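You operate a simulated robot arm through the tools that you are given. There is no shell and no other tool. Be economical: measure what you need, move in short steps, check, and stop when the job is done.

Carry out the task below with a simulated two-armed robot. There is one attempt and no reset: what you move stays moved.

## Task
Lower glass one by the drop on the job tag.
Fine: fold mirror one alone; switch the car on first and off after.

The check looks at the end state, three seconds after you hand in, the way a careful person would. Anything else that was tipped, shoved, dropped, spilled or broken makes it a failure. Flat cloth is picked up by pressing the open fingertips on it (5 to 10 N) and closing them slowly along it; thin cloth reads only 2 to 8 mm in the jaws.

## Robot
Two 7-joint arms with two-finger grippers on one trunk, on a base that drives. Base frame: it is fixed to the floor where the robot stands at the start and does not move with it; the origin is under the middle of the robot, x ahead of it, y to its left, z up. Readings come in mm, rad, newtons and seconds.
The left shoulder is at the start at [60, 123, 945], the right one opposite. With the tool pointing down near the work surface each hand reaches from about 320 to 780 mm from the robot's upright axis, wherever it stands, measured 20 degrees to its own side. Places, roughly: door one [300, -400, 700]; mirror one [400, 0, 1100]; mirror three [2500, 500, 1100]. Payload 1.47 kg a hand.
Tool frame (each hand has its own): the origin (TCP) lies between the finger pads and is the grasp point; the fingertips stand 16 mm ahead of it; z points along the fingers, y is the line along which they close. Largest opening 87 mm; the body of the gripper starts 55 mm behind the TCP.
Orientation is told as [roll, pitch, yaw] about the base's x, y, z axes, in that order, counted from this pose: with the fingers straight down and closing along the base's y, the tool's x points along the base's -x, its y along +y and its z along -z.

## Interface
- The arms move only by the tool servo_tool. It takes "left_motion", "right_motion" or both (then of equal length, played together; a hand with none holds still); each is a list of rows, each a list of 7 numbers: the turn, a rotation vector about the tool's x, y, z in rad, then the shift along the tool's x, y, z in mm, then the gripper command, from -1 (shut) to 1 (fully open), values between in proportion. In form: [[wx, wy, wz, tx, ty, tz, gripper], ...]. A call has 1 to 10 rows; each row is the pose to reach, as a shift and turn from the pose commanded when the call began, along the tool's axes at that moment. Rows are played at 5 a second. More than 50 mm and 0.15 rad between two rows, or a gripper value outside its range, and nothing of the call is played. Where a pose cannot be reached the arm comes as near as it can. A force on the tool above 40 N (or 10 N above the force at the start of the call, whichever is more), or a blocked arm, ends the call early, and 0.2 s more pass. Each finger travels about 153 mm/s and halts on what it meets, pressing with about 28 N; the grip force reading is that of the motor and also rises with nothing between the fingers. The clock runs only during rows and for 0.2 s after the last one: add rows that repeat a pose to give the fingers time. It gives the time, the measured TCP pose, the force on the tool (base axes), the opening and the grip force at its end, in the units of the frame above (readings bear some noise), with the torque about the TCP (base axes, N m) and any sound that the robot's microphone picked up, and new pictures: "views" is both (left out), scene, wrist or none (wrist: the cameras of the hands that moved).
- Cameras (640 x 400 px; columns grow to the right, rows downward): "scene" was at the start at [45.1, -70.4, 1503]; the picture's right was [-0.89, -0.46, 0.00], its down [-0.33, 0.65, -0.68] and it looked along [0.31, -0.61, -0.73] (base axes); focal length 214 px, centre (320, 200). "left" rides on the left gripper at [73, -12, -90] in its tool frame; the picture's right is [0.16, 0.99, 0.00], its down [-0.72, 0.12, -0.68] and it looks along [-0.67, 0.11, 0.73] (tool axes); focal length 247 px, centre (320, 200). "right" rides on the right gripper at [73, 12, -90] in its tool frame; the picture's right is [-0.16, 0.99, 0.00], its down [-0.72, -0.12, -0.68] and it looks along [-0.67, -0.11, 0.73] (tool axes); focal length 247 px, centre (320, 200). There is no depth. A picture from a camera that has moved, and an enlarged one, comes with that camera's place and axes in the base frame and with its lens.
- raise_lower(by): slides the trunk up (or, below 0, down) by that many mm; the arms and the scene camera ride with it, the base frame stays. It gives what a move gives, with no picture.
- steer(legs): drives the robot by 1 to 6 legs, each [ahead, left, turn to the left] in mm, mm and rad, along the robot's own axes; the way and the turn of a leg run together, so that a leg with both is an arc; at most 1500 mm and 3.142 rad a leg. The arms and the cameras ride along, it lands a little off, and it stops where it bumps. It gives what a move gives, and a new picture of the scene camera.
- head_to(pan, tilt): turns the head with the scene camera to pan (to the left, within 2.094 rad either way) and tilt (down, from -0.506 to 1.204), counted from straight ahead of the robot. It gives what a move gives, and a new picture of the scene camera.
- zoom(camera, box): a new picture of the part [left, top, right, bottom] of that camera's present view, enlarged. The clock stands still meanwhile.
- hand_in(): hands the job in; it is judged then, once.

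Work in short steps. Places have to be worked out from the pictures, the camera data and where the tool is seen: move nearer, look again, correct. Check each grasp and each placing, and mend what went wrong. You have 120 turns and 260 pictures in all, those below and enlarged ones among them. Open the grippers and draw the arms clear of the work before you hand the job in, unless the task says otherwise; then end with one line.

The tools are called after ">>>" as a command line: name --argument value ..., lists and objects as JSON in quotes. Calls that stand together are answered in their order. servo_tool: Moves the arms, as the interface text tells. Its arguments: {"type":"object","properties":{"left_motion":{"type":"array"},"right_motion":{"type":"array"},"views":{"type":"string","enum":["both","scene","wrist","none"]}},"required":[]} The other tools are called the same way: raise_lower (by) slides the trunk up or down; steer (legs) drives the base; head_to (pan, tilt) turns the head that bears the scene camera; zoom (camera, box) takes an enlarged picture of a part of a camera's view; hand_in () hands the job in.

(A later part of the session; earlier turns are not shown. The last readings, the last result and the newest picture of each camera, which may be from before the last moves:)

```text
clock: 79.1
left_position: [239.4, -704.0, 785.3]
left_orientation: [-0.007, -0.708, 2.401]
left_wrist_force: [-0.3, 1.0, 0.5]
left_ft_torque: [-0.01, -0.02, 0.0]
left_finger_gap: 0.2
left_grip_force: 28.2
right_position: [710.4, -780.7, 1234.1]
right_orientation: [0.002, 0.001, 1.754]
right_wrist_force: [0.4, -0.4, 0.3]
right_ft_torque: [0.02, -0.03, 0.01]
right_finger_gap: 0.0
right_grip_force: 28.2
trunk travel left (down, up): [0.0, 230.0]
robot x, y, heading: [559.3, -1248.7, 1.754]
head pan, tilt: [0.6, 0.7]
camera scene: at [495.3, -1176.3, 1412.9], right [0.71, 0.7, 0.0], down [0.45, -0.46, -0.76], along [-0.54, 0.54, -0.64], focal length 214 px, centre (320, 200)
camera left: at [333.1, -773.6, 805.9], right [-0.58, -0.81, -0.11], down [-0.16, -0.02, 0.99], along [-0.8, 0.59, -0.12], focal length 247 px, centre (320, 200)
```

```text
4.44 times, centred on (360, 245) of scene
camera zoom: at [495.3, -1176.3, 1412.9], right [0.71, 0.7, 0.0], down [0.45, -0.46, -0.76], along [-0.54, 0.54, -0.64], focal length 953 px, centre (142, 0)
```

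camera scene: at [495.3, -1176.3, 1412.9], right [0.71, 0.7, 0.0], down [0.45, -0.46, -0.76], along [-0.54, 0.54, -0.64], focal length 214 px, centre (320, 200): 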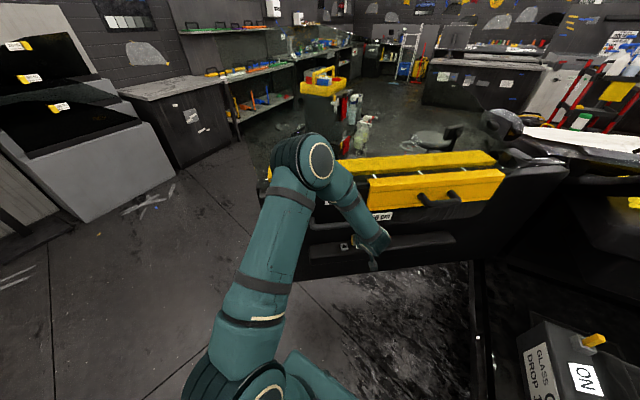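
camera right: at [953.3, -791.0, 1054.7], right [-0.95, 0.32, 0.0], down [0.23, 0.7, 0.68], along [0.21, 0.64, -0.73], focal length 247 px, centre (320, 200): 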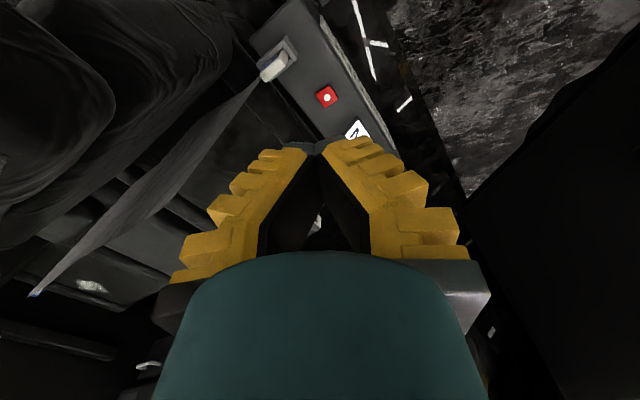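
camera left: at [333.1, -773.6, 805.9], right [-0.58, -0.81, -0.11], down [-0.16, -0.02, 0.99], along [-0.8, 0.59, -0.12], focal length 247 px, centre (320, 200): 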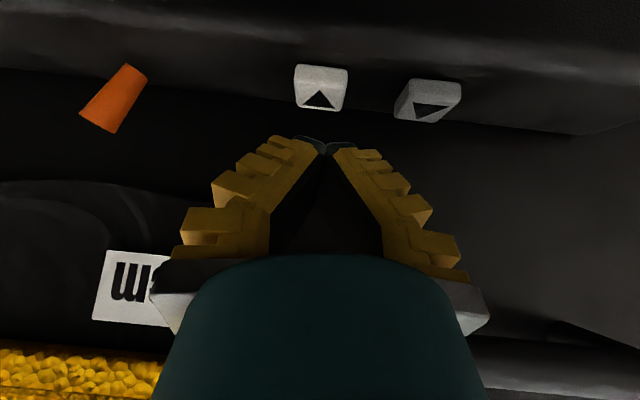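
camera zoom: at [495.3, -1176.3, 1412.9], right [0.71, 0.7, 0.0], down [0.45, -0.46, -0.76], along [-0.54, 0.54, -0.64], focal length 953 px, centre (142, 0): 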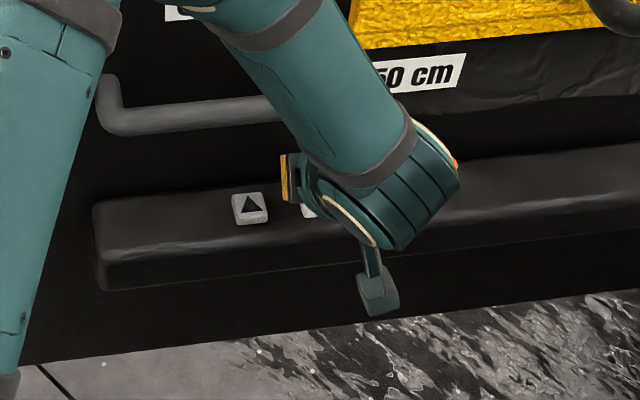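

Nearly aligned. The robot moved, so I redo the 100 mm visual reference from this stance before pressing.

>>> head_to --pan 0.95 --tilt 0.3

>>> zoom --camera "scene" --box '[220, 130, 380, 230]'

>>> raise_lower --by 100

>>> zoom --camera "scene" --box '[220, 150, 380, 250]'

>>> raise_lower --by -100

```text
clock: 80.0
left_position: [240.7, -703.1, 786.1]
left_orientation: [-0.006, -0.704, 2.402]
left_wrist_force: [-0.8, 0.5, 0.5]
left_ft_torque: [0.0, 0.03, 0.02]
left_finger_gap: 0.3
left_grip_force: 27.8
right_position: [708.8, -782.1, 1235.4]
right_orientation: [0.001, 0.001, 1.752]
right_wrist_force: [0.0, -0.4, 0.8]
right_ft_torque: [0.0, -0.02, 0.0]
right_finger_gap: 0.0
right_grip_force: 28.1
trunk travel left (down, up): [0.0, 230.0]
robot x, y, heading: [560.5, -1246.7, 1.752]
head pan, tilt: [0.949, 0.3]
camera scene: at [470.9, -1197.0, 1449.0], right [0.43, 0.9, 0.0], down [0.27, -0.13, -0.96], along [-0.86, 0.41, -0.3], focal length 214 px, centre (320, 200)
```

scene: 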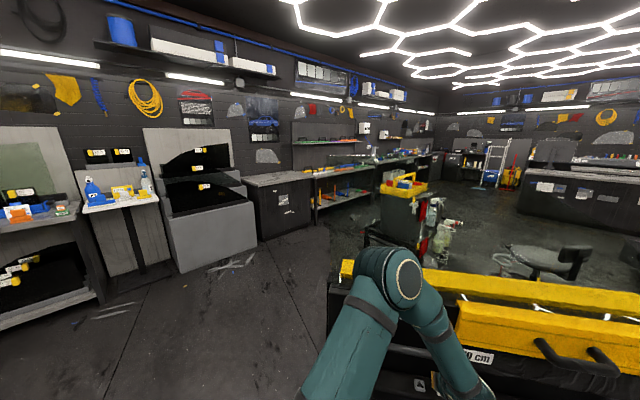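

```text
4.00 times, centred on (300, 180) of scene
camera zoom: at [470.9, -1197.0, 1449.0], right [0.43, 0.9, 0.0], down [0.27, -0.13, -0.96], along [-0.86, 0.41, -0.3], focal length 858 px, centre (400, 280)
```

zoom: 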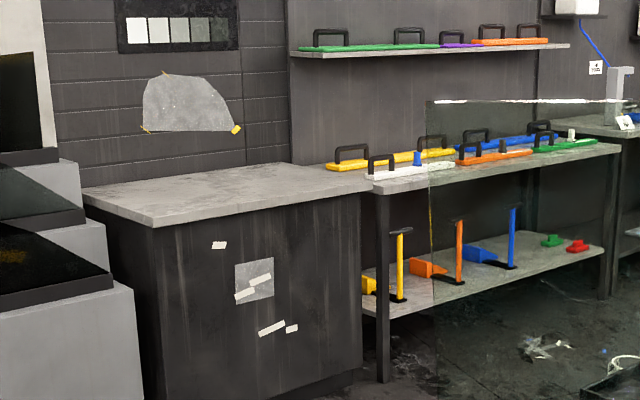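

```text
clock: 80.8
left_position: [245.0, -708.7, 839.7]
left_orientation: [0.0, -0.689, 2.398]
left_wrist_force: [0.7, -0.2, 0.1]
left_ft_torque: [0.01, 0.0, 0.03]
left_finger_gap: 0.0
left_grip_force: 27.6
right_position: [708.9, -781.8, 1296.2]
right_orientation: [0.001, 0.001, 1.752]
right_wrist_force: [0.6, 0.3, -0.4]
right_ft_torque: [0.03, 0.03, -0.03]
right_finger_gap: 0.0
right_grip_force: 28.0
trunk travel left (down, up): [-60.0, 170.0]
robot x, y, heading: [555.2, -1248.8, 1.754]
head pan, tilt: [0.949, 0.3]
stopped: the force on the tool passed its limit at 89 N (the readings are from after the stop); the commanded pose is now the measured one
```

```text
4.00 times, centred on (300, 200) of scene
camera zoom: at [471.5, -1198.3, 1509.9], right [0.43, 0.9, 0.0], down [0.27, -0.13, -0.96], along [-0.86, 0.41, -0.3], focal length 858 px, centre (400, 200)
```

zoom: 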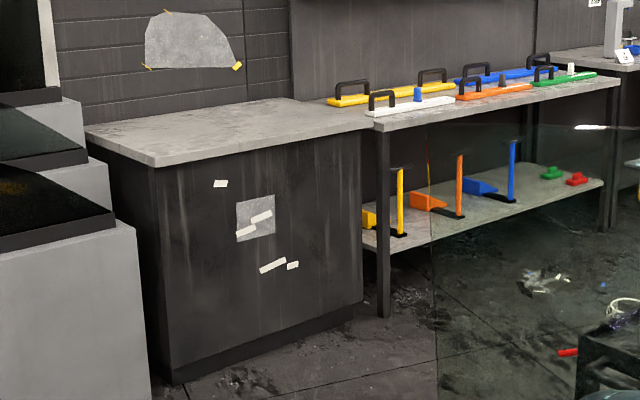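

```text
clock: 81.8
left_position: [243.9, -709.6, 779.6]
left_orientation: [0.0, -0.69, 2.395]
left_wrist_force: [0.7, 0.2, 0.8]
left_ft_torque: [0.03, -0.02, -0.01]
left_finger_gap: 0.0
left_grip_force: 27.8
right_position: [710.1, -781.9, 1236.2]
right_orientation: [0.002, -0.001, 1.752]
right_wrist_force: [-0.1, -0.9, 0.2]
right_ft_torque: [0.03, -0.02, 0.02]
right_finger_gap: 0.0
right_grip_force: 28.1
right hand out of reach, approached as far as the arm can: row 1
trunk travel left (down, up): [0.0, 230.0]
robot x, y, heading: [558.8, -1249.8, 1.753]
head pan, tilt: [0.949, 0.3]
```

Rising caught something at +60 mm (likely the pull handle), but that still gives calibration: +60.9 mm ↔ 25.75 px, so the target row for the glass top is ≈196.6. Now a finer baseline zoom and move the tip over ▼.

>>> zoom --camera "scene" --box '[300, 140, 400, 200]'

>>> servo_tool --left_motion '[[0, 0, 0, -8, 0, 9, -1], [0, 0, 0, -16, 0, 18, -1]]' --views "wrist"

>>> zoom --camera "scene" --box '[380, 340, 500, 400]'

```text
6.40 times, centred on (350, 170) of scene
camera zoom: at [471.0, -1197.4, 1449.2], right [0.43, 0.9, 0.0], down [0.27, -0.13, -0.96], along [-0.86, 0.41, -0.3], focal length 1373 px, centre (128, 392)
```

zoom: 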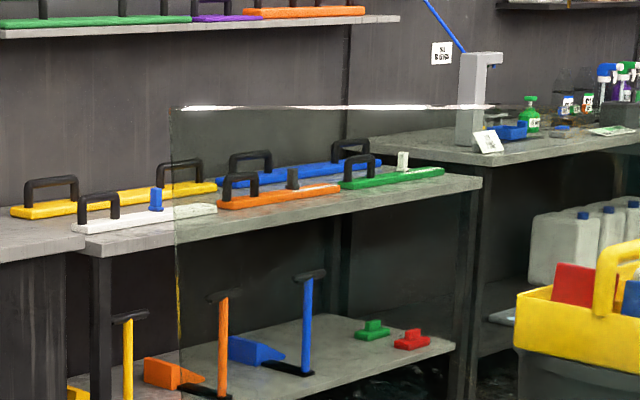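

```text
clock: 82.4
left_position: [225.8, -692.8, 776.3]
left_orientation: [-0.002, -0.69, 2.397]
left_wrist_force: [7.2, -17.4, 12.7]
left_ft_torque: [1.38, 0.8, 0.33]
left_finger_gap: 0.2
left_grip_force: 28.2
right_position: [709.7, -783.2, 1234.9]
right_orientation: [0.004, -0.001, 1.752]
right_wrist_force: [0.0, 0.7, -0.5]
right_ft_torque: [-0.05, 0.0, -0.03]
right_finger_gap: 0.1
right_grip_force: 28.4
trunk travel left (down, up): [0.0, 230.0]
robot x, y, heading: [558.5, -1249.8, 1.748]
head pan, tilt: [0.949, 0.3]
camera left: at [318.2, -763.2, 799.2], right [-0.58, -0.81, -0.1], down [-0.17, 0.0, 0.99], along [-0.8, 0.59, -0.14], focal length 247 px, centre (320, 200)
```

left: 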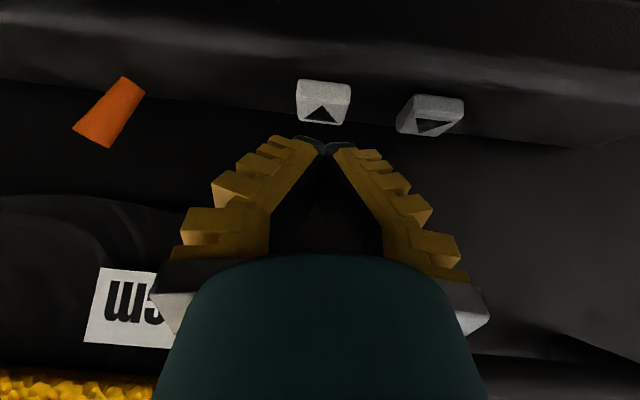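

```text
5.33 times, centred on (440, 370) of scene
camera zoom: at [471.8, -1199.0, 1449.3], right [0.43, 0.9, 0.0], down [0.27, -0.12, -0.96], along [-0.86, 0.41, -0.29], focal length 1144 px, centre (-320, -707)
```

zoom: 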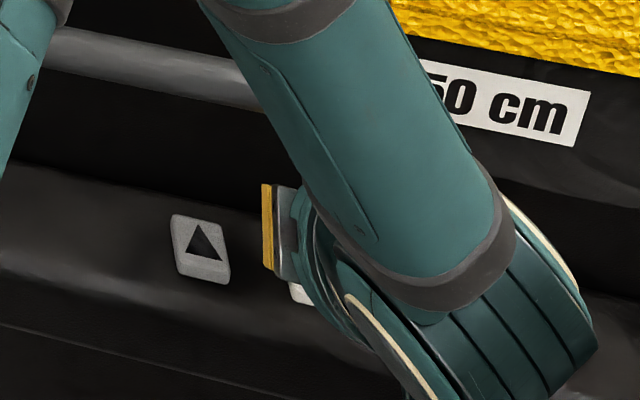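

The force/torque reading suggests the wrist is touching the pull handle (around [228,-742,890]). I back off inward, then tilt the hand much flatter so the wrist passes below the handle.

>>> servo_tool --left_motion '[[0, 0, 0, 16, 0, -13, -1], [0, 0, 0, 31, 0, -25, -1], [0, -0.13, 0, 33, 0, -27, -1], [0, -0.26, 0, 33, 0, -27, -1], [0, -0.38, 0, 33, 0, -27, -1]]' --views "both"

>>> head_to --pan 0.6 --tilt 0.7

>>> zoom --camera "scene" --box '[300, 200, 420, 290]'

```text
clock: 83.6
left_position: [257.9, -721.2, 775.6]
left_orientation: [-0.004, -1.069, 2.398]
left_wrist_force: [-0.7, 0.1, -0.1]
left_ft_torque: [-0.02, 0.01, -0.01]
left_finger_gap: 0.0
left_grip_force: 28.0
right_position: [709.0, -781.3, 1234.8]
right_orientation: [0.0, 0.0, 1.754]
right_wrist_force: [0.3, 0.5, -0.4]
right_ft_torque: [-0.02, 0.03, 0.02]
right_finger_gap: 0.2
right_grip_force: 28.1
trunk travel left (down, up): [0.0, 230.0]
robot x, y, heading: [562.7, -1248.2, 1.75]
head pan, tilt: [0.949, 0.3]
camera scene: at [471.1, -1196.9, 1449.1], right [0.43, 0.9, 0.0], down [0.27, -0.13, -0.96], along [-0.86, 0.41, -0.3], focal length 214 px, centre (320, 200)
camera left: at [350.3, -791.4, 754.0], right [-0.61, -0.78, -0.14], down [0.1, -0.25, 0.96], along [-0.78, 0.58, 0.24], focal length 247 px, centre (320, 200)
```

scene: 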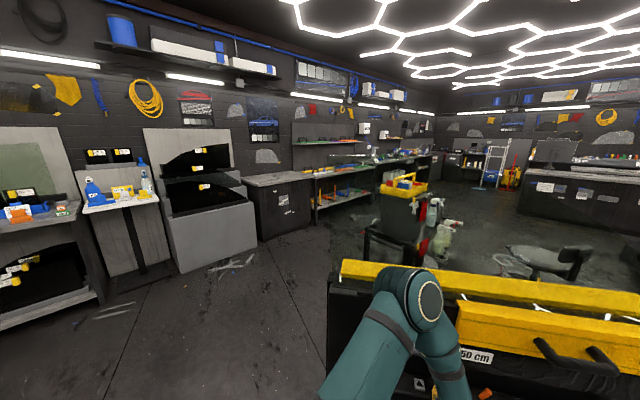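
left: 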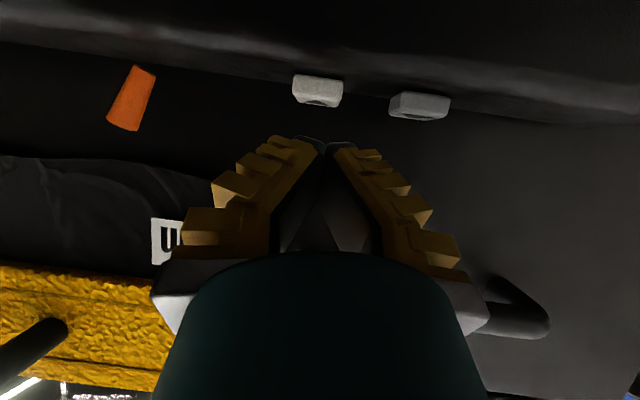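

```text
clock: 84.5
left_position: [258.3, -721.6, 774.0]
left_orientation: [-0.001, -1.066, 2.398]
left_wrist_force: [0.7, 0.5, 0.5]
left_ft_torque: [-0.02, -0.01, 0.02]
left_finger_gap: 0.0
left_grip_force: 27.9
right_position: [708.8, -782.2, 1235.1]
right_orientation: [0.001, 0.003, 1.753]
right_wrist_force: [0.2, 0.1, 0.3]
right_ft_torque: [0.01, 0.0, -0.01]
right_finger_gap: 0.3
right_grip_force: 28.2
trunk travel left (down, up): [0.0, 230.0]
robot x, y, heading: [557.1, -1245.4, 1.749]
head pan, tilt: [0.6, 0.7]
camera scene: at [495.6, -1176.7, 1413.0], right [0.71, 0.7, 0.0], down [0.45, -0.46, -0.77], along [-0.54, 0.54, -0.64], focal length 214 px, centre (320, 200)
```

scene: 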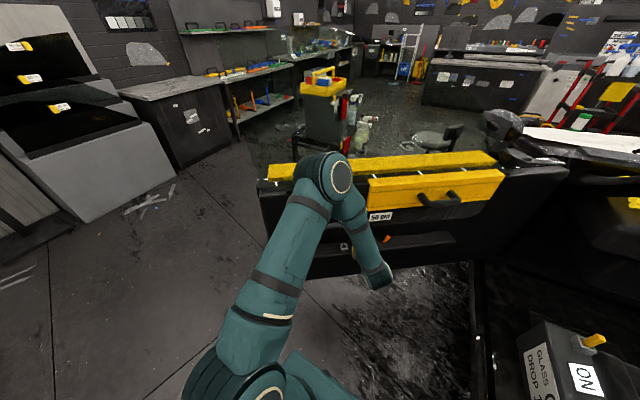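

```text
4.44 times, centred on (360, 245) of scene
camera zoom: at [495.6, -1176.7, 1413.0], right [0.71, 0.7, 0.0], down [0.45, -0.46, -0.77], along [-0.54, 0.54, -0.64], focal length 953 px, centre (142, 0)
```

zoom: 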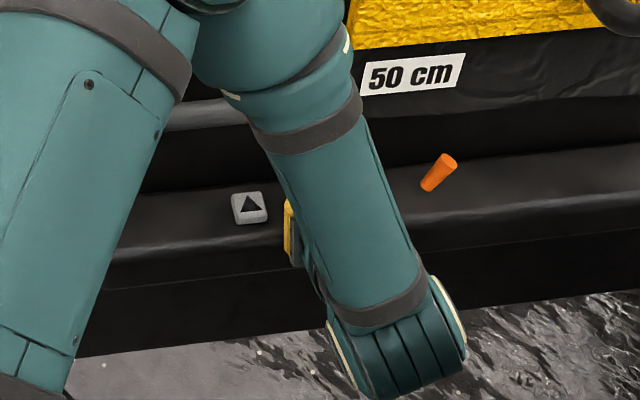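

The flat pose works and the button top is at z≈733. I move the tip outward over it, still ~17 mm above.

>>> servo_tool --left_motion '[[0, 0, 0, -8, 0, 14, -1], [0, 0, 0, -16, 0, 28, -1], [0, 0, 0, -23, 0, 42, -1]]' --views "wrist"

>>> zoom --camera "scene" --box '[300, 200, 420, 290]'

```text
clock: 85.3
left_position: [220.9, -689.7, 775.9]
left_orientation: [-0.001, -1.067, 2.399]
left_wrist_force: [0.1, 0.0, 0.3]
left_ft_torque: [-0.01, 0.04, 0.01]
left_finger_gap: 0.3
left_grip_force: 27.7
right_position: [708.6, -782.1, 1234.2]
right_orientation: [0.004, -0.001, 1.754]
right_wrist_force: [0.4, 0.4, -0.1]
right_ft_torque: [-0.02, -0.01, 0.04]
right_finger_gap: 0.0
right_grip_force: 28.0
trunk travel left (down, up): [0.0, 230.0]
robot x, y, heading: [558.3, -1244.4, 1.748]
head pan, tilt: [0.6, 0.7]
camera left: at [314.2, -759.5, 754.8], right [-0.61, -0.78, -0.14], down [0.1, -0.25, 0.96], along [-0.78, 0.58, 0.23], focal length 247 px, centre (320, 200)
```

left: 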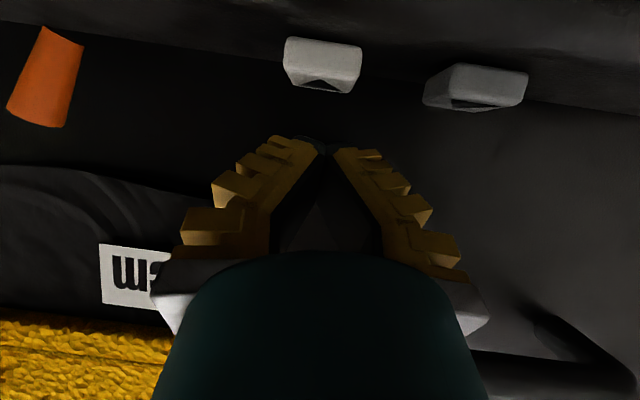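

```text
4.44 times, centred on (360, 245) of scene
camera zoom: at [495.4, -1176.6, 1413.0], right [0.71, 0.7, 0.0], down [0.45, -0.46, -0.76], along [-0.54, 0.54, -0.64], focal length 953 px, centre (142, 0)
```

zoom: 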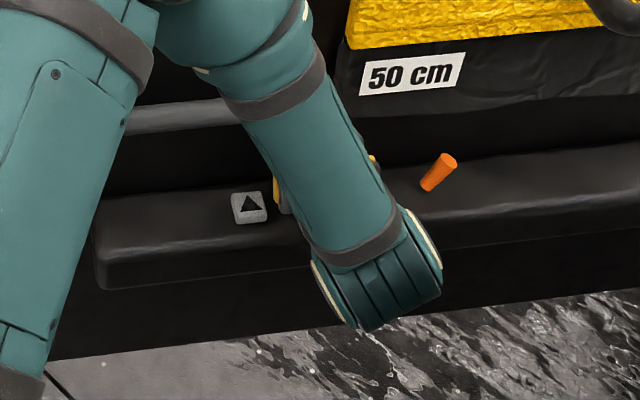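

Aligned with ▼ and no contact. I turn the head back to the glass and descend to just above the button.

>>> head_to --pan 0.949 --tilt 0.3

>>> zoom --camera "scene" --box '[300, 140, 400, 200]'

>>> servo_tool --left_motion '[[0, 0, 0, 8, 0, 4, -1], [0, 0, 0, 13, 0, 7, -1], [0, 0, 0, 15, 0, 8, -1]]' --views "wrist"

```text
clock: 86.2
left_position: [220.7, -690.6, 775.7]
left_orientation: [0.0, -1.068, 2.397]
left_wrist_force: [-0.7, 0.6, -0.7]
left_ft_torque: [0.0, 0.01, 0.0]
left_finger_gap: 0.0
left_grip_force: 28.3
right_position: [709.0, -782.1, 1234.6]
right_orientation: [0.001, -0.001, 1.751]
right_wrist_force: [1.0, 0.0, -0.2]
right_ft_torque: [-0.01, -0.03, -0.04]
right_finger_gap: 0.0
right_grip_force: 28.9
trunk travel left (down, up): [0.0, 230.0]
robot x, y, heading: [555.1, -1247.9, 1.752]
head pan, tilt: [0.949, 0.3]
camera scene: at [471.0, -1197.1, 1449.0], right [0.43, 0.9, 0.0], down [0.27, -0.13, -0.96], along [-0.86, 0.41, -0.3], focal length 214 px, centre (320, 200)
```

scene: 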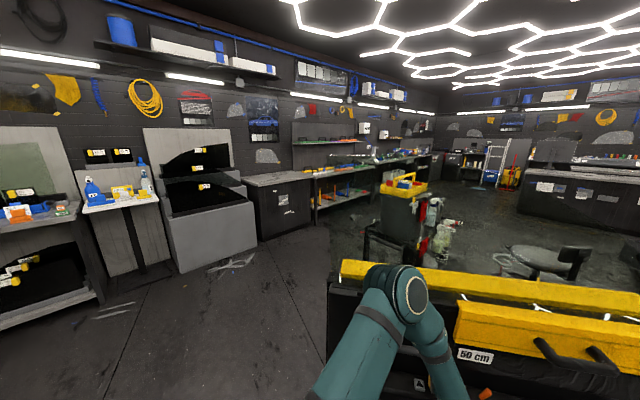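

```text
6.40 times, centred on (350, 170) of scene
camera zoom: at [471.0, -1197.1, 1449.0], right [0.43, 0.9, 0.0], down [0.27, -0.13, -0.96], along [-0.86, 0.41, -0.3], focal length 1373 px, centre (128, 392)
```

zoom: 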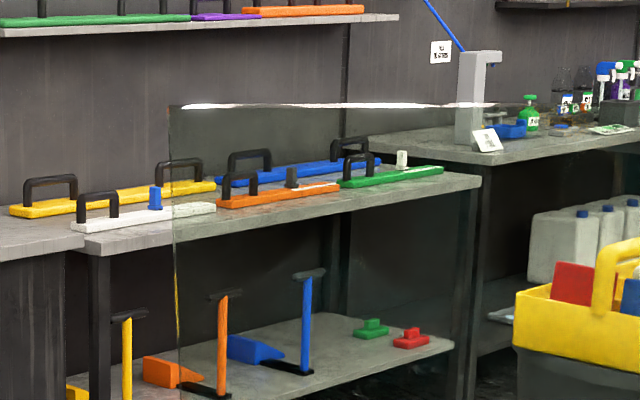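

```text
clock: 87.0
left_position: [221.7, -689.1, 757.5]
left_orientation: [0.0, -1.068, 2.397]
left_wrist_force: [-0.1, -0.4, 0.3]
left_ft_torque: [0.04, -0.02, 0.01]
left_finger_gap: 0.1
left_grip_force: 28.4
right_position: [708.8, -783.1, 1235.1]
right_orientation: [0.003, 0.0, 1.752]
right_wrist_force: [-1.3, 0.0, 0.6]
right_ft_torque: [0.01, 0.01, 0.02]
right_finger_gap: 0.0
right_grip_force: 27.7
trunk travel left (down, up): [0.0, 230.0]
robot x, y, heading: [560.7, -1244.7, 1.754]
head pan, tilt: [0.949, 0.3]
camera left: at [314.5, -759.4, 738.0], right [-0.61, -0.78, -0.14], down [0.1, -0.25, 0.96], along [-0.78, 0.58, 0.24], focal length 247 px, centre (320, 200)
```

left: 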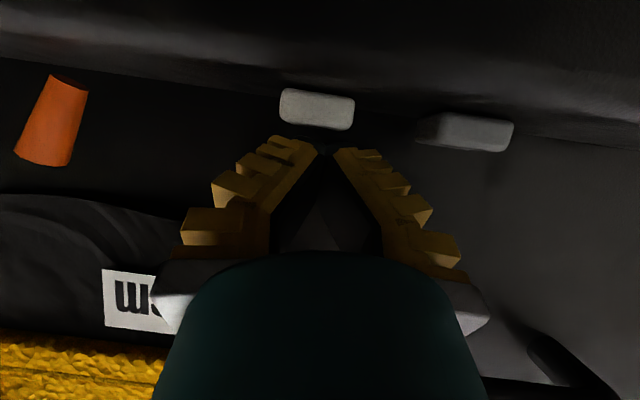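

Just above the button with no force. I give a short press and release, then see the effect on the glass.

>>> servo_tool --left_motion '[[0, 0, 0, 2.6, 0, 1.5, -1], [0, 0, 0, 4.4, 0, 2.4, -1], [0, 0, 0, 0, 0, 0, -1]]' --views "none"

>>> zoom --camera "scene" --box '[300, 140, 400, 200]'

```text
clock: 87.8
left_position: [222.7, -689.6, 757.8]
left_orientation: [0.0, -1.069, 2.398]
left_wrist_force: [0.0, 0.0, 0.7]
left_ft_torque: [-0.02, -0.02, 0.0]
left_finger_gap: 0.2
left_grip_force: 28.0
right_position: [710.1, -781.7, 1235.8]
right_orientation: [0.001, 0.0, 1.751]
right_wrist_force: [0.3, -0.1, 0.1]
right_ft_torque: [0.02, -0.02, 0.04]
right_finger_gap: 0.2
right_grip_force: 27.8
trunk travel left (down, up): [0.0, 230.0]
robot x, y, heading: [559.9, -1245.1, 1.748]
head pan, tilt: [0.949, 0.3]
```

```text
6.40 times, centred on (350, 170) of scene
camera zoom: at [471.0, -1197.2, 1449.1], right [0.43, 0.9, 0.0], down [0.27, -0.13, -0.96], along [-0.86, 0.41, -0.3], focal length 1373 px, centre (128, 392)
```

zoom: 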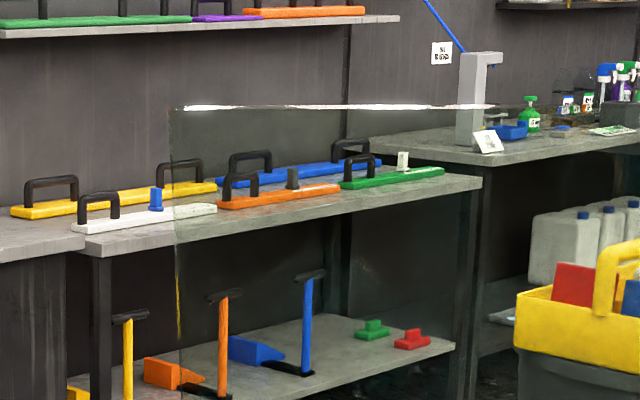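

No click yet. I press a few mm deeper.

>>> servo_tool --left_motion '[[0, 0, 0, 4.4, 0, 2.4, -1], [0, 0, 0, 7, 0, 3.9, -1], [0, 0, 0, 9, 0, 4.9, -1], [0, 0, 0, 0, 0, 0, -1]]' --views "none"

>>> zoom --camera "scene" --box '[300, 140, 400, 200]'

```text
clock: 88.8
left_position: [222.6, -689.5, 756.9]
left_orientation: [0.0, -1.069, 2.397]
left_wrist_force: [0.2, 0.1, 0.3]
left_ft_torque: [-0.04, 0.0, -0.02]
left_finger_gap: 0.0
left_grip_force: 27.8
right_position: [708.6, -781.5, 1234.5]
right_orientation: [0.002, -0.002, 1.751]
right_wrist_force: [-0.1, 0.0, -0.1]
right_ft_torque: [-0.03, 0.0, 0.0]
right_finger_gap: 0.1
right_grip_force: 28.4
trunk travel left (down, up): [0.0, 230.0]
robot x, y, heading: [560.5, -1247.1, 1.752]
head pan, tilt: [0.949, 0.3]
```

```text
6.40 times, centred on (350, 170) of scene
camera zoom: at [471.0, -1197.3, 1449.1], right [0.43, 0.9, 0.0], down [0.27, -0.13, -0.96], along [-0.86, 0.41, -0.3], focal length 1373 px, centre (128, 392)
```

zoom: 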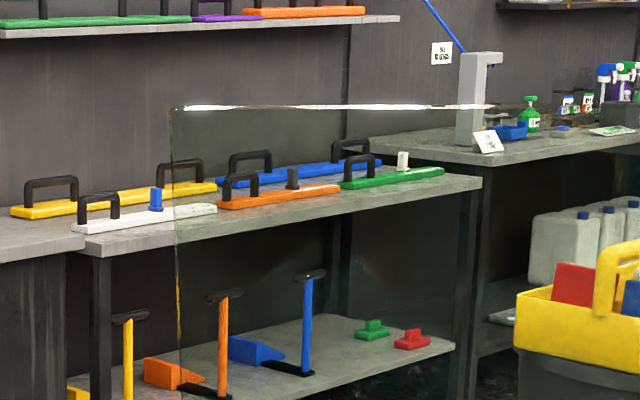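

Still nothing. I go down 9 mm and hold, to read the force.

>>> servo_tool --left_motion '[[0, 0, 0, 4.4, 0, 2.4, -1], [0, 0, 0, 8, 0, 4.4, -1]]' --views "wrist"

```text
clock: 89.4
left_position: [221.4, -689.3, 748.8]
left_orientation: [-0.001, -1.069, 2.398]
left_wrist_force: [-0.4, 1.0, 1.4]
left_ft_torque: [0.01, -0.04, -0.01]
left_finger_gap: 6.0
left_grip_force: 28.2
right_position: [708.1, -781.6, 1235.1]
right_orientation: [0.002, -0.001, 1.753]
right_wrist_force: [-0.3, -0.8, 0.9]
right_ft_torque: [0.04, -0.05, 0.0]
right_finger_gap: 0.2
right_grip_force: 27.9
trunk travel left (down, up): [0.0, 230.0]
robot x, y, heading: [559.4, -1245.7, 1.753]
head pan, tilt: [0.949, 0.3]
camera left: at [314.9, -759.4, 727.9], right [-0.61, -0.78, -0.14], down [0.1, -0.25, 0.96], along [-0.78, 0.58, 0.24], focal length 247 px, centre (320, 200)
```

left: 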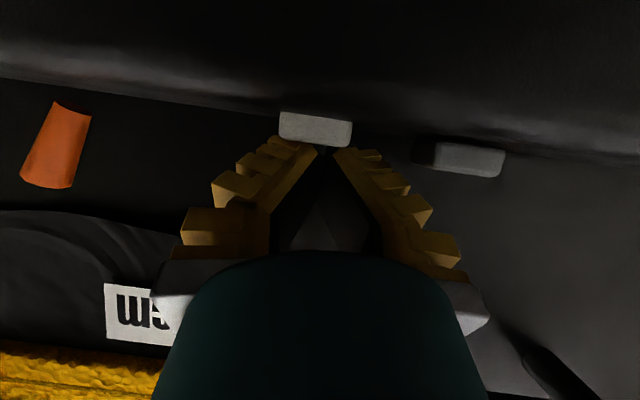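

Contact is starting (fingers nudged open 6 mm). I press on in 2 mm steps.

>>> servo_tool --left_motion '[[0, 0, 0, 1.8, 0, 1, -1], [0, 0, 0, 3.6, 0, 2, -1]]' --views "none"

>>> zoom --camera "scene" --box '[300, 140, 400, 200]'

```text
clock: 90.0
left_position: [221.8, -688.8, 745.9]
left_orientation: [-0.002, -1.069, 2.398]
left_wrist_force: [-0.4, -0.2, 4.8]
left_ft_torque: [0.04, 0.0, 0.01]
left_finger_gap: 6.1
left_grip_force: 28.3
right_position: [710.1, -782.4, 1235.0]
right_orientation: [0.001, 0.001, 1.753]
right_wrist_force: [-0.7, -0.2, -0.1]
right_ft_torque: [0.02, 0.01, -0.03]
right_finger_gap: 0.2
right_grip_force: 28.3
trunk travel left (down, up): [0.0, 230.0]
robot x, y, heading: [558.1, -1246.9, 1.75]
head pan, tilt: [0.949, 0.3]
heard: click
```

```text
6.40 times, centred on (350, 170) of scene
camera zoom: at [471.1, -1197.7, 1449.2], right [0.43, 0.9, 0.0], down [0.27, -0.13, -0.96], along [-0.86, 0.41, -0.3], focal length 1373 px, centre (128, 392)
```

zoom: 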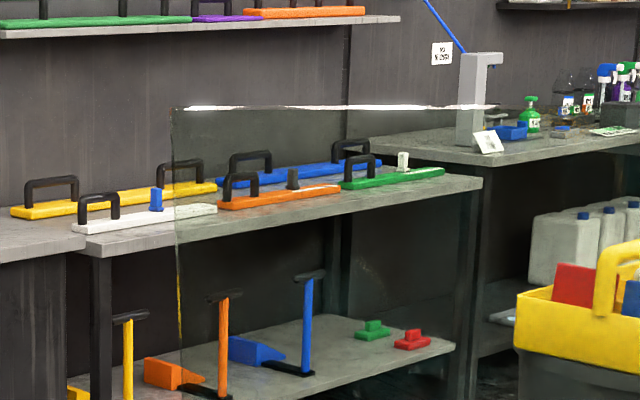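

A click at ~5 N. I hold a short while and see whether the glass travels.

>>> servo_tool --left_motion '[[0, 0, 0, 0, 0, 0, -1]]' --views "none"

>>> zoom --camera "scene" --box '[300, 140, 400, 200]'

```text
clock: 90.4
left_position: [222.8, -689.7, 746.0]
left_orientation: [-0.002, -1.069, 2.399]
left_wrist_force: [-2.6, 0.1, 7.1]
left_ft_torque: [0.03, 0.03, 0.02]
left_finger_gap: 6.0
left_grip_force: 27.9
right_position: [707.7, -781.2, 1235.4]
right_orientation: [0.003, -0.001, 1.754]
right_wrist_force: [0.2, 0.3, -0.3]
right_ft_torque: [0.0, -0.01, 0.01]
right_finger_gap: 0.2
right_grip_force: 27.8
trunk travel left (down, up): [0.0, 230.0]
robot x, y, heading: [557.2, -1249.9, 1.753]
head pan, tilt: [0.949, 0.3]
```

```text
6.40 times, centred on (350, 170) of scene
camera zoom: at [471.1, -1197.6, 1449.2], right [0.43, 0.9, 0.0], down [0.27, -0.13, -0.96], along [-0.86, 0.41, -0.3], focal length 1373 px, centre (128, 392)
```

zoom: 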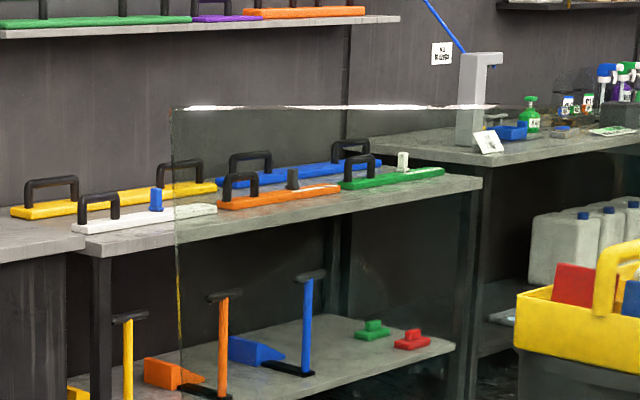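

No visible motion yet; hold one more second.

>>> servo_tool --left_motion '[[0, 0, 0, 0, 0, 0, -1], [0, 0, 0, 0, 0, 0, -1], [0, 0, 0, 0, 0, 0, -1], [0, 0, 0, 0, 0, 0, -1]]' --views "none"

>>> zoom --camera "scene" --box '[300, 140, 400, 200]'

```text
clock: 91.4
left_position: [224.0, -689.5, 745.2]
left_orientation: [-0.001, -1.068, 2.397]
left_wrist_force: [-0.8, 0.9, 6.2]
left_ft_torque: [0.04, -0.04, 0.02]
left_finger_gap: 5.8
left_grip_force: 27.9
right_position: [708.6, -782.6, 1234.4]
right_orientation: [0.003, 0.0, 1.752]
right_wrist_force: [-0.3, -0.6, 0.5]
right_ft_torque: [0.02, 0.02, -0.01]
right_finger_gap: 0.0
right_grip_force: 28.2
trunk travel left (down, up): [0.0, 230.0]
robot x, y, heading: [557.3, -1248.1, 1.746]
head pan, tilt: [0.949, 0.3]
```

```text
6.40 times, centred on (350, 170) of scene
camera zoom: at [471.2, -1197.6, 1449.1], right [0.43, 0.9, 0.0], down [0.27, -0.13, -0.96], along [-0.86, 0.41, -0.3], focal length 1373 px, centre (128, 392)
```

zoom: 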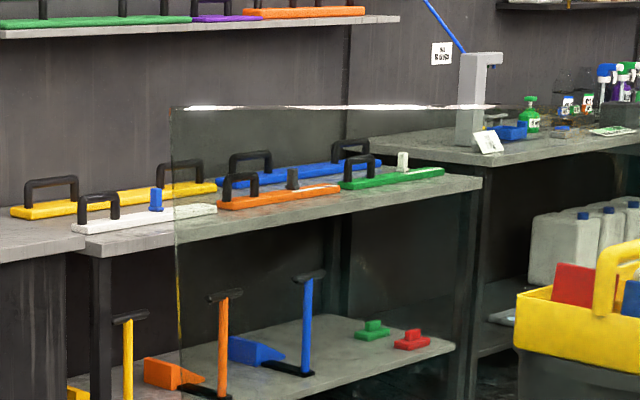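

I release and check for any effect.

>>> servo_tool --left_motion '[[0, 0, 0, -6, 0, -3.3, -1], [0, 0, 0, -13, 0, -7, -1]]' --views "both"

>>> zoom --camera "scene" --box '[300, 140, 400, 200]'

```text
clock: 92.0
left_position: [222.5, -689.6, 759.0]
left_orientation: [0.0, -1.065, 2.398]
left_wrist_force: [-0.2, -0.5, 0.2]
left_ft_torque: [-0.02, 0.01, -0.02]
left_finger_gap: 0.4
left_grip_force: 28.8
right_position: [708.7, -781.4, 1234.8]
right_orientation: [0.002, 0.001, 1.751]
right_wrist_force: [-0.1, -0.7, -0.8]
right_ft_torque: [-0.04, 0.02, -0.01]
right_finger_gap: 0.0
right_grip_force: 28.4
trunk travel left (down, up): [0.0, 230.0]
robot x, y, heading: [559.7, -1248.5, 1.751]
head pan, tilt: [0.949, 0.3]
camera scene: at [471.0, -1197.2, 1449.1], right [0.43, 0.9, 0.0], down [0.27, -0.13, -0.96], along [-0.86, 0.41, -0.3], focal length 214 px, centre (320, 200)
camera left: at [315.2, -759.6, 738.4], right [-0.61, -0.78, -0.14], down [0.1, -0.25, 0.96], along [-0.78, 0.58, 0.23], focal length 247 px, centre (320, 200)
```

scene: 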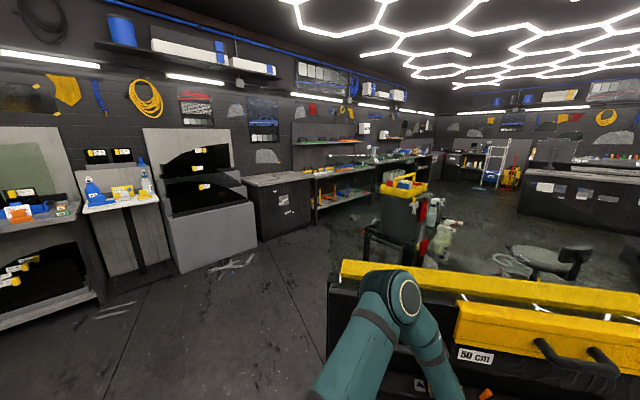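
left: 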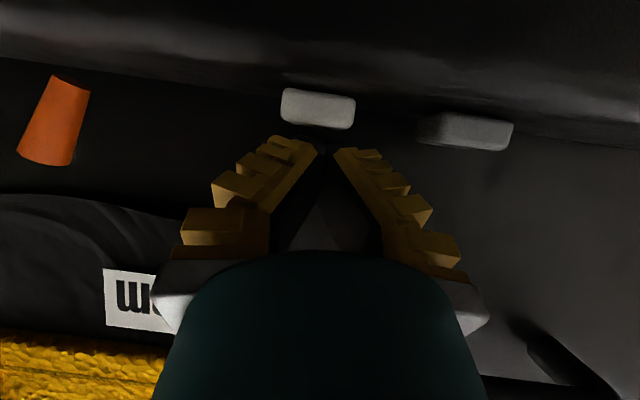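

```text
6.40 times, centred on (350, 170) of scene
camera zoom: at [471.0, -1197.2, 1449.1], right [0.43, 0.9, 0.0], down [0.27, -0.13, -0.96], along [-0.86, 0.41, -0.3], focal length 1373 px, centre (128, 392)
```

zoom: 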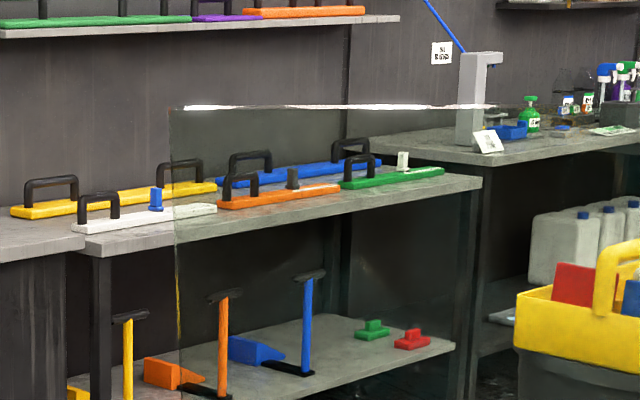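

No movement. I check the display state and whether anything else changed.

>>> head_to --pan -0.7 --tilt 0.6

>>> zoom --camera "scene" --box '[200, 150, 360, 300]'

>>> head_to --pan 0.35 --tilt 0.5

>>> zoom --camera "scene" --box '[330, 130, 490, 280]'

```text
clock: 93.7
left_position: [223.0, -689.2, 760.3]
left_orientation: [0.0, -1.067, 2.398]
left_wrist_force: [0.0, 0.4, 0.3]
left_ft_torque: [0.0, -0.02, -0.01]
left_finger_gap: 0.1
left_grip_force: 28.2
right_position: [708.0, -781.9, 1235.3]
right_orientation: [0.002, 0.0, 1.751]
right_wrist_force: [0.1, 0.0, -0.5]
right_ft_torque: [-0.01, 0.01, 0.02]
right_finger_gap: 0.1
right_grip_force: 27.9
trunk travel left (down, up): [0.0, 230.0]
robot x, y, heading: [561.2, -1246.0, 1.746]
head pan, tilt: [-0.7, 0.6]
camera scene: at [599.3, -1160.2, 1421.6], right [0.87, -0.5, 0.0], down [-0.28, -0.49, -0.83], along [0.41, 0.72, -0.56], focal length 214 px, centre (320, 200)
```

scene: 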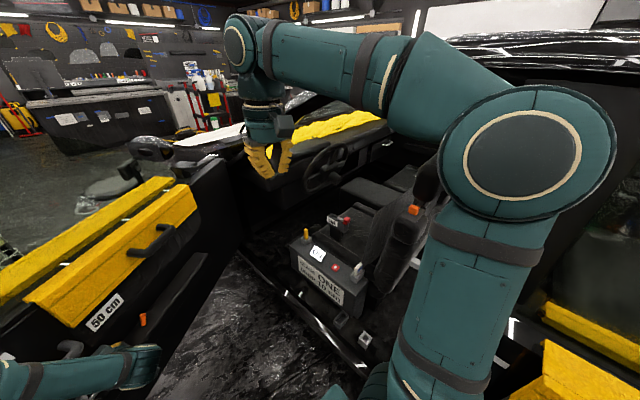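

```text
2.67 times, centred on (280, 225) of scene
camera zoom: at [599.3, -1160.2, 1421.6], right [0.87, -0.5, 0.0], down [-0.28, -0.49, -0.83], along [0.41, 0.72, -0.56], focal length 572 px, centre (427, 133)
```

zoom: 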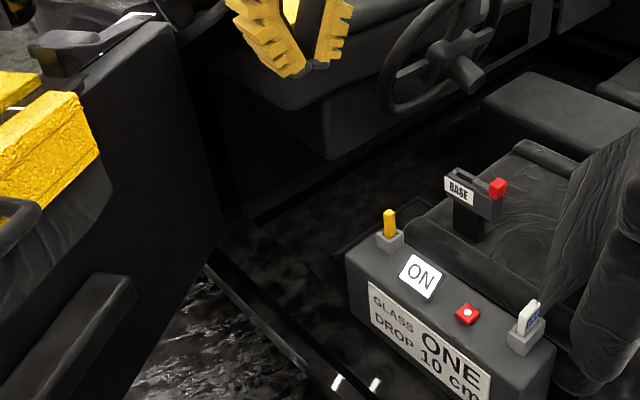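

```text
clock: 95.0
left_position: [221.8, -688.4, 759.5]
left_orientation: [0.0, -1.068, 2.4]
left_wrist_force: [0.6, 0.1, -0.2]
left_ft_torque: [0.0, 0.01, -0.02]
left_finger_gap: 0.1
left_grip_force: 28.0
right_position: [709.6, -781.0, 1234.5]
right_orientation: [0.002, 0.0, 1.752]
right_wrist_force: [-0.5, -0.7, -1.1]
right_ft_torque: [0.0, 0.01, -0.02]
right_finger_gap: 0.1
right_grip_force: 28.0
trunk travel left (down, up): [0.0, 230.0]
robot x, y, heading: [560.3, -1244.3, 1.748]
head pan, tilt: [0.351, 0.499]
camera scene: at [509.4, -1158.5, 1430.7], right [0.86, 0.51, 0.0], down [0.24, -0.41, -0.88], along [-0.44, 0.76, -0.48], focal length 214 px, centre (320, 200)
```

scene: 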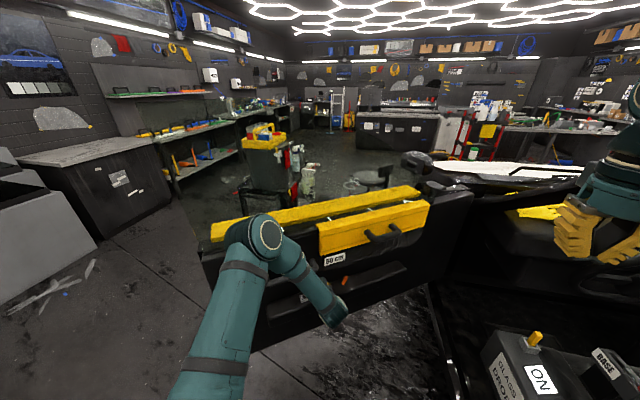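

```text
2.67 times, centred on (410, 205) of scene
camera zoom: at [509.4, -1158.5, 1430.7], right [0.86, 0.51, 0.0], down [0.24, -0.41, -0.88], along [-0.44, 0.76, -0.48], focal length 572 px, centre (80, 187)
```

zoom: 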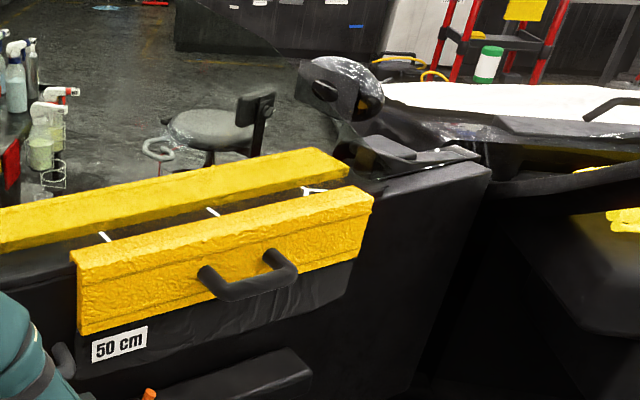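

Display is ON. I look again at the glass and through the right wrist camera at the box controls.

>>> zoom --camera "right" --box '[0, 0, 640, 400]'

>>> zoom --camera "scene" --box '[490, 310, 640, 400]'

>>> zoom --camera "scene" --box '[180, 100, 420, 250]'

```text
1.00 times, centred on (320, 200) of right (not enlarged: the box is as wide or as high as the picture)
camera zoom: at [711.1, -855.6, 1325.2], right [-1.0, -0.02, 0.0], down [-0.02, 0.73, 0.68], along [-0.02, 0.68, -0.73], focal length 247 px, centre (320, 200)
```

zoom: 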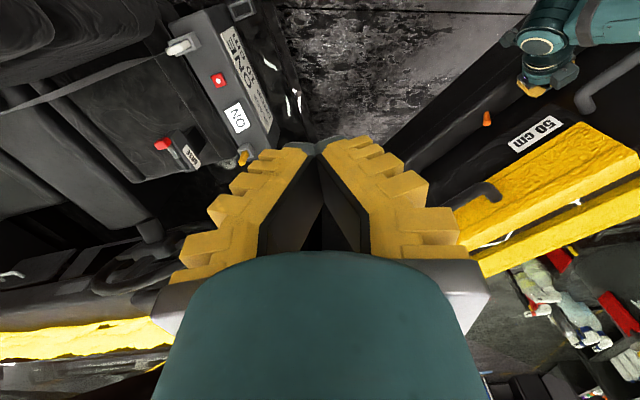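

```text
4.27 times, centred on (565, 355) of scene
camera zoom: at [509.4, -1158.5, 1430.7], right [0.86, 0.51, 0.0], down [0.24, -0.41, -0.88], along [-0.44, 0.76, -0.48], focal length 915 px, centre (-725, -461)
```

zoom: 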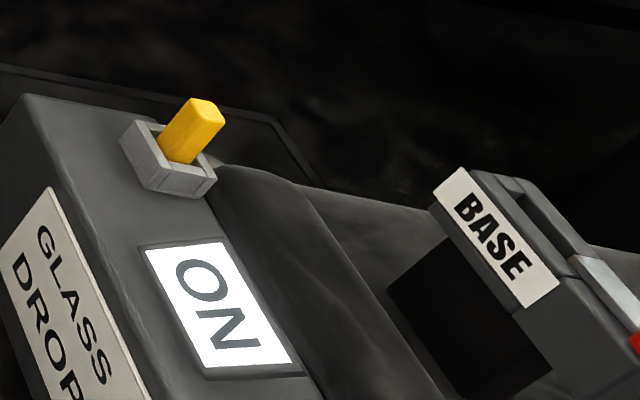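

```text
2.67 times, centred on (300, 175) of scene
camera zoom: at [509.4, -1158.5, 1430.7], right [0.86, 0.51, 0.0], down [0.24, -0.41, -0.88], along [-0.44, 0.76, -0.48], focal length 572 px, centre (373, 267)
```

zoom: 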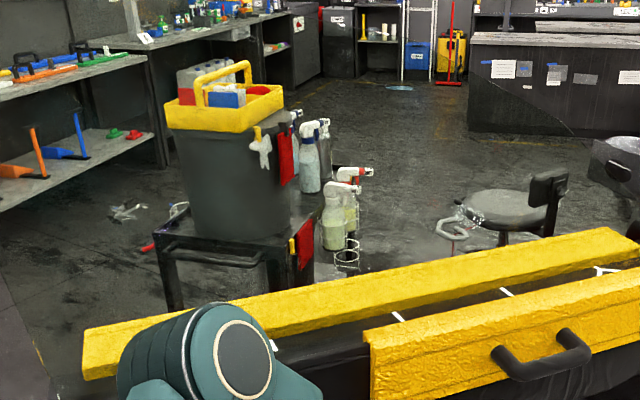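

Nothing obviously blocking. I try a firmer press on ▼ and hold, watching the glass.

>>> head_to --pan 0.949 --tilt 0.3

>>> servo_tool --left_motion '[[0, 0, 0, 8, 0, 4.4, -1], [0, 0, 0, 13, 0, 7, -1], [0, 0, 0, 15, 0, 8.2, -1]]' --views "none"

>>> zoom --camera "scene" --box '[300, 140, 400, 200]'

```text
clock: 96.0
left_position: [221.8, -689.0, 759.8]
left_orientation: [0.001, -1.067, 2.398]
left_wrist_force: [0.5, 0.0, 0.2]
left_ft_torque: [0.01, -0.02, -0.02]
left_finger_gap: 0.0
left_grip_force: 28.0
right_position: [709.3, -780.8, 1234.8]
right_orientation: [0.001, -0.001, 1.751]
right_wrist_force: [-0.8, 0.1, 0.1]
right_ft_torque: [-0.01, -0.04, -0.01]
right_finger_gap: 0.2
right_grip_force: 28.2
trunk travel left (down, up): [0.0, 230.0]
robot x, y, heading: [556.1, -1248.0, 1.75]
head pan, tilt: [0.949, 0.3]
camera scene: at [471.0, -1197.1, 1449.1], right [0.43, 0.9, 0.0], down [0.27, -0.13, -0.96], along [-0.86, 0.41, -0.3], focal length 214 px, centre (320, 200)
```

scene: 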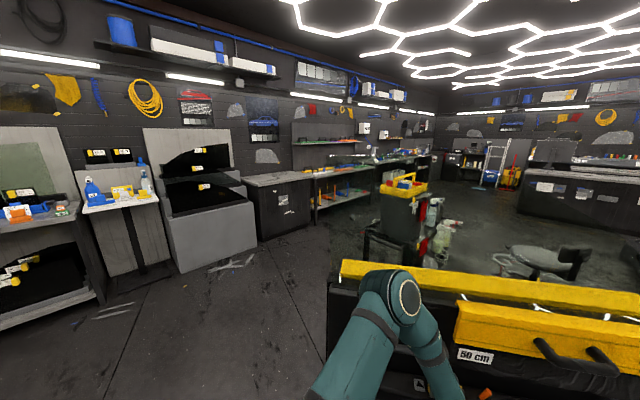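

```text
clock: 96.8
left_position: [223.2, -689.8, 743.8]
left_orientation: [-0.005, -1.073, 2.399]
left_wrist_force: [-0.5, 1.0, 11.3]
left_ft_torque: [0.06, -0.01, 0.02]
left_finger_gap: 6.0
left_grip_force: 27.9
right_position: [709.3, -782.1, 1234.8]
right_orientation: [0.001, -0.001, 1.753]
right_wrist_force: [0.1, -0.1, -0.5]
right_ft_torque: [0.04, 0.0, 0.04]
right_finger_gap: 0.1
right_grip_force: 28.4
trunk travel left (down, up): [0.0, 230.0]
robot x, y, heading: [554.8, -1244.5, 1.756]
head pan, tilt: [0.949, 0.3]
heard: click
```

```text
6.40 times, centred on (350, 170) of scene
camera zoom: at [471.5, -1197.9, 1449.3], right [0.43, 0.9, 0.0], down [0.27, -0.13, -0.96], along [-0.86, 0.41, -0.3], focal length 1373 px, centre (128, 392)
```

zoom: 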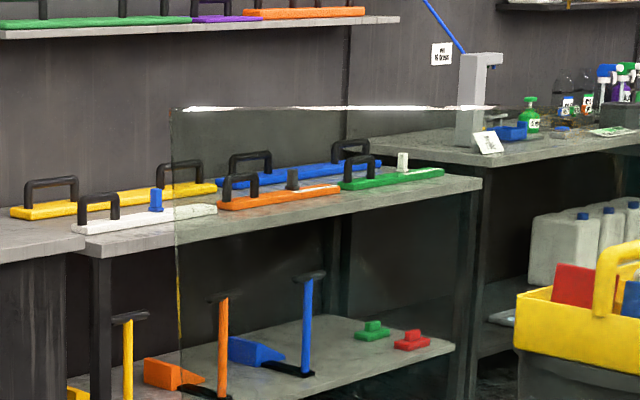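

Click again but no motion immediately. I keep holding 2 more seconds in case it is delayed.

>>> servo_tool --left_motion '[[0, 0, 0, 0, 0, 0, -1], [0, 0, 0, 0, 0, 0, -1], [0, 0, 0, 0, 0, 0, -1], [0, 0, 0, 0, 0, 0, -1], [0, 0, 0, 0, 0, 0, -1], [0, 0, 0, 0, 0, 0, -1], [0, 0, 0, 0, 0, 0, -1], [0, 0, 0, 0, 0, 0, -1]]' --views "scene"

>>> zoom --camera "scene" --box '[300, 140, 400, 200]'

```text
clock: 98.6
left_position: [222.9, -688.2, 743.5]
left_orientation: [-0.002, -1.07, 2.398]
left_wrist_force: [0.8, 5.8, 17.2]
left_ft_torque: [0.18, -0.08, 0.05]
left_finger_gap: 5.7
left_grip_force: 28.3
right_position: [709.5, -783.3, 1235.0]
right_orientation: [0.002, 0.001, 1.751]
right_wrist_force: [0.0, 0.3, 0.6]
right_ft_torque: [0.01, 0.01, -0.02]
right_finger_gap: 0.1
right_grip_force: 27.9
trunk travel left (down, up): [0.0, 230.0]
robot x, y, heading: [558.6, -1248.0, 1.75]
head pan, tilt: [0.949, 0.3]
camera scene: at [471.9, -1197.9, 1449.2], right [0.43, 0.9, 0.0], down [0.27, -0.13, -0.96], along [-0.86, 0.41, -0.29], focal length 214 px, centre (320, 200)
```

scene: 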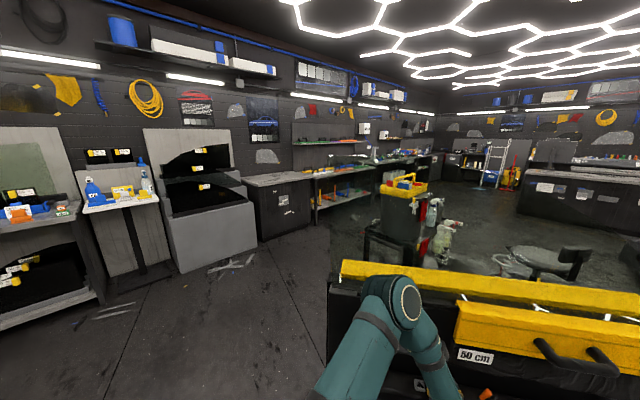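

```text
6.40 times, centred on (350, 170) of scene
camera zoom: at [471.9, -1197.9, 1449.2], right [0.43, 0.9, 0.0], down [0.27, -0.13, -0.96], along [-0.86, 0.41, -0.29], focal length 1373 px, centre (128, 392)
```

zoom: 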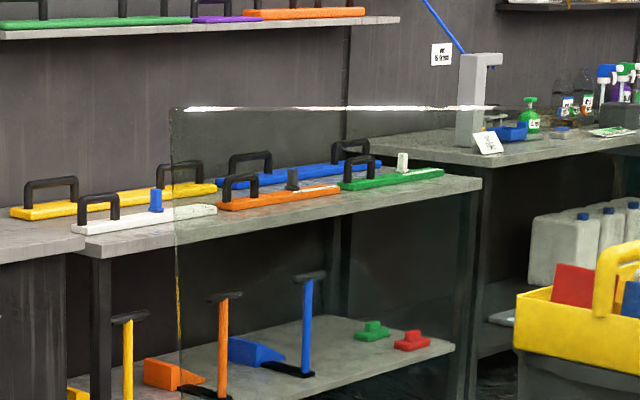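

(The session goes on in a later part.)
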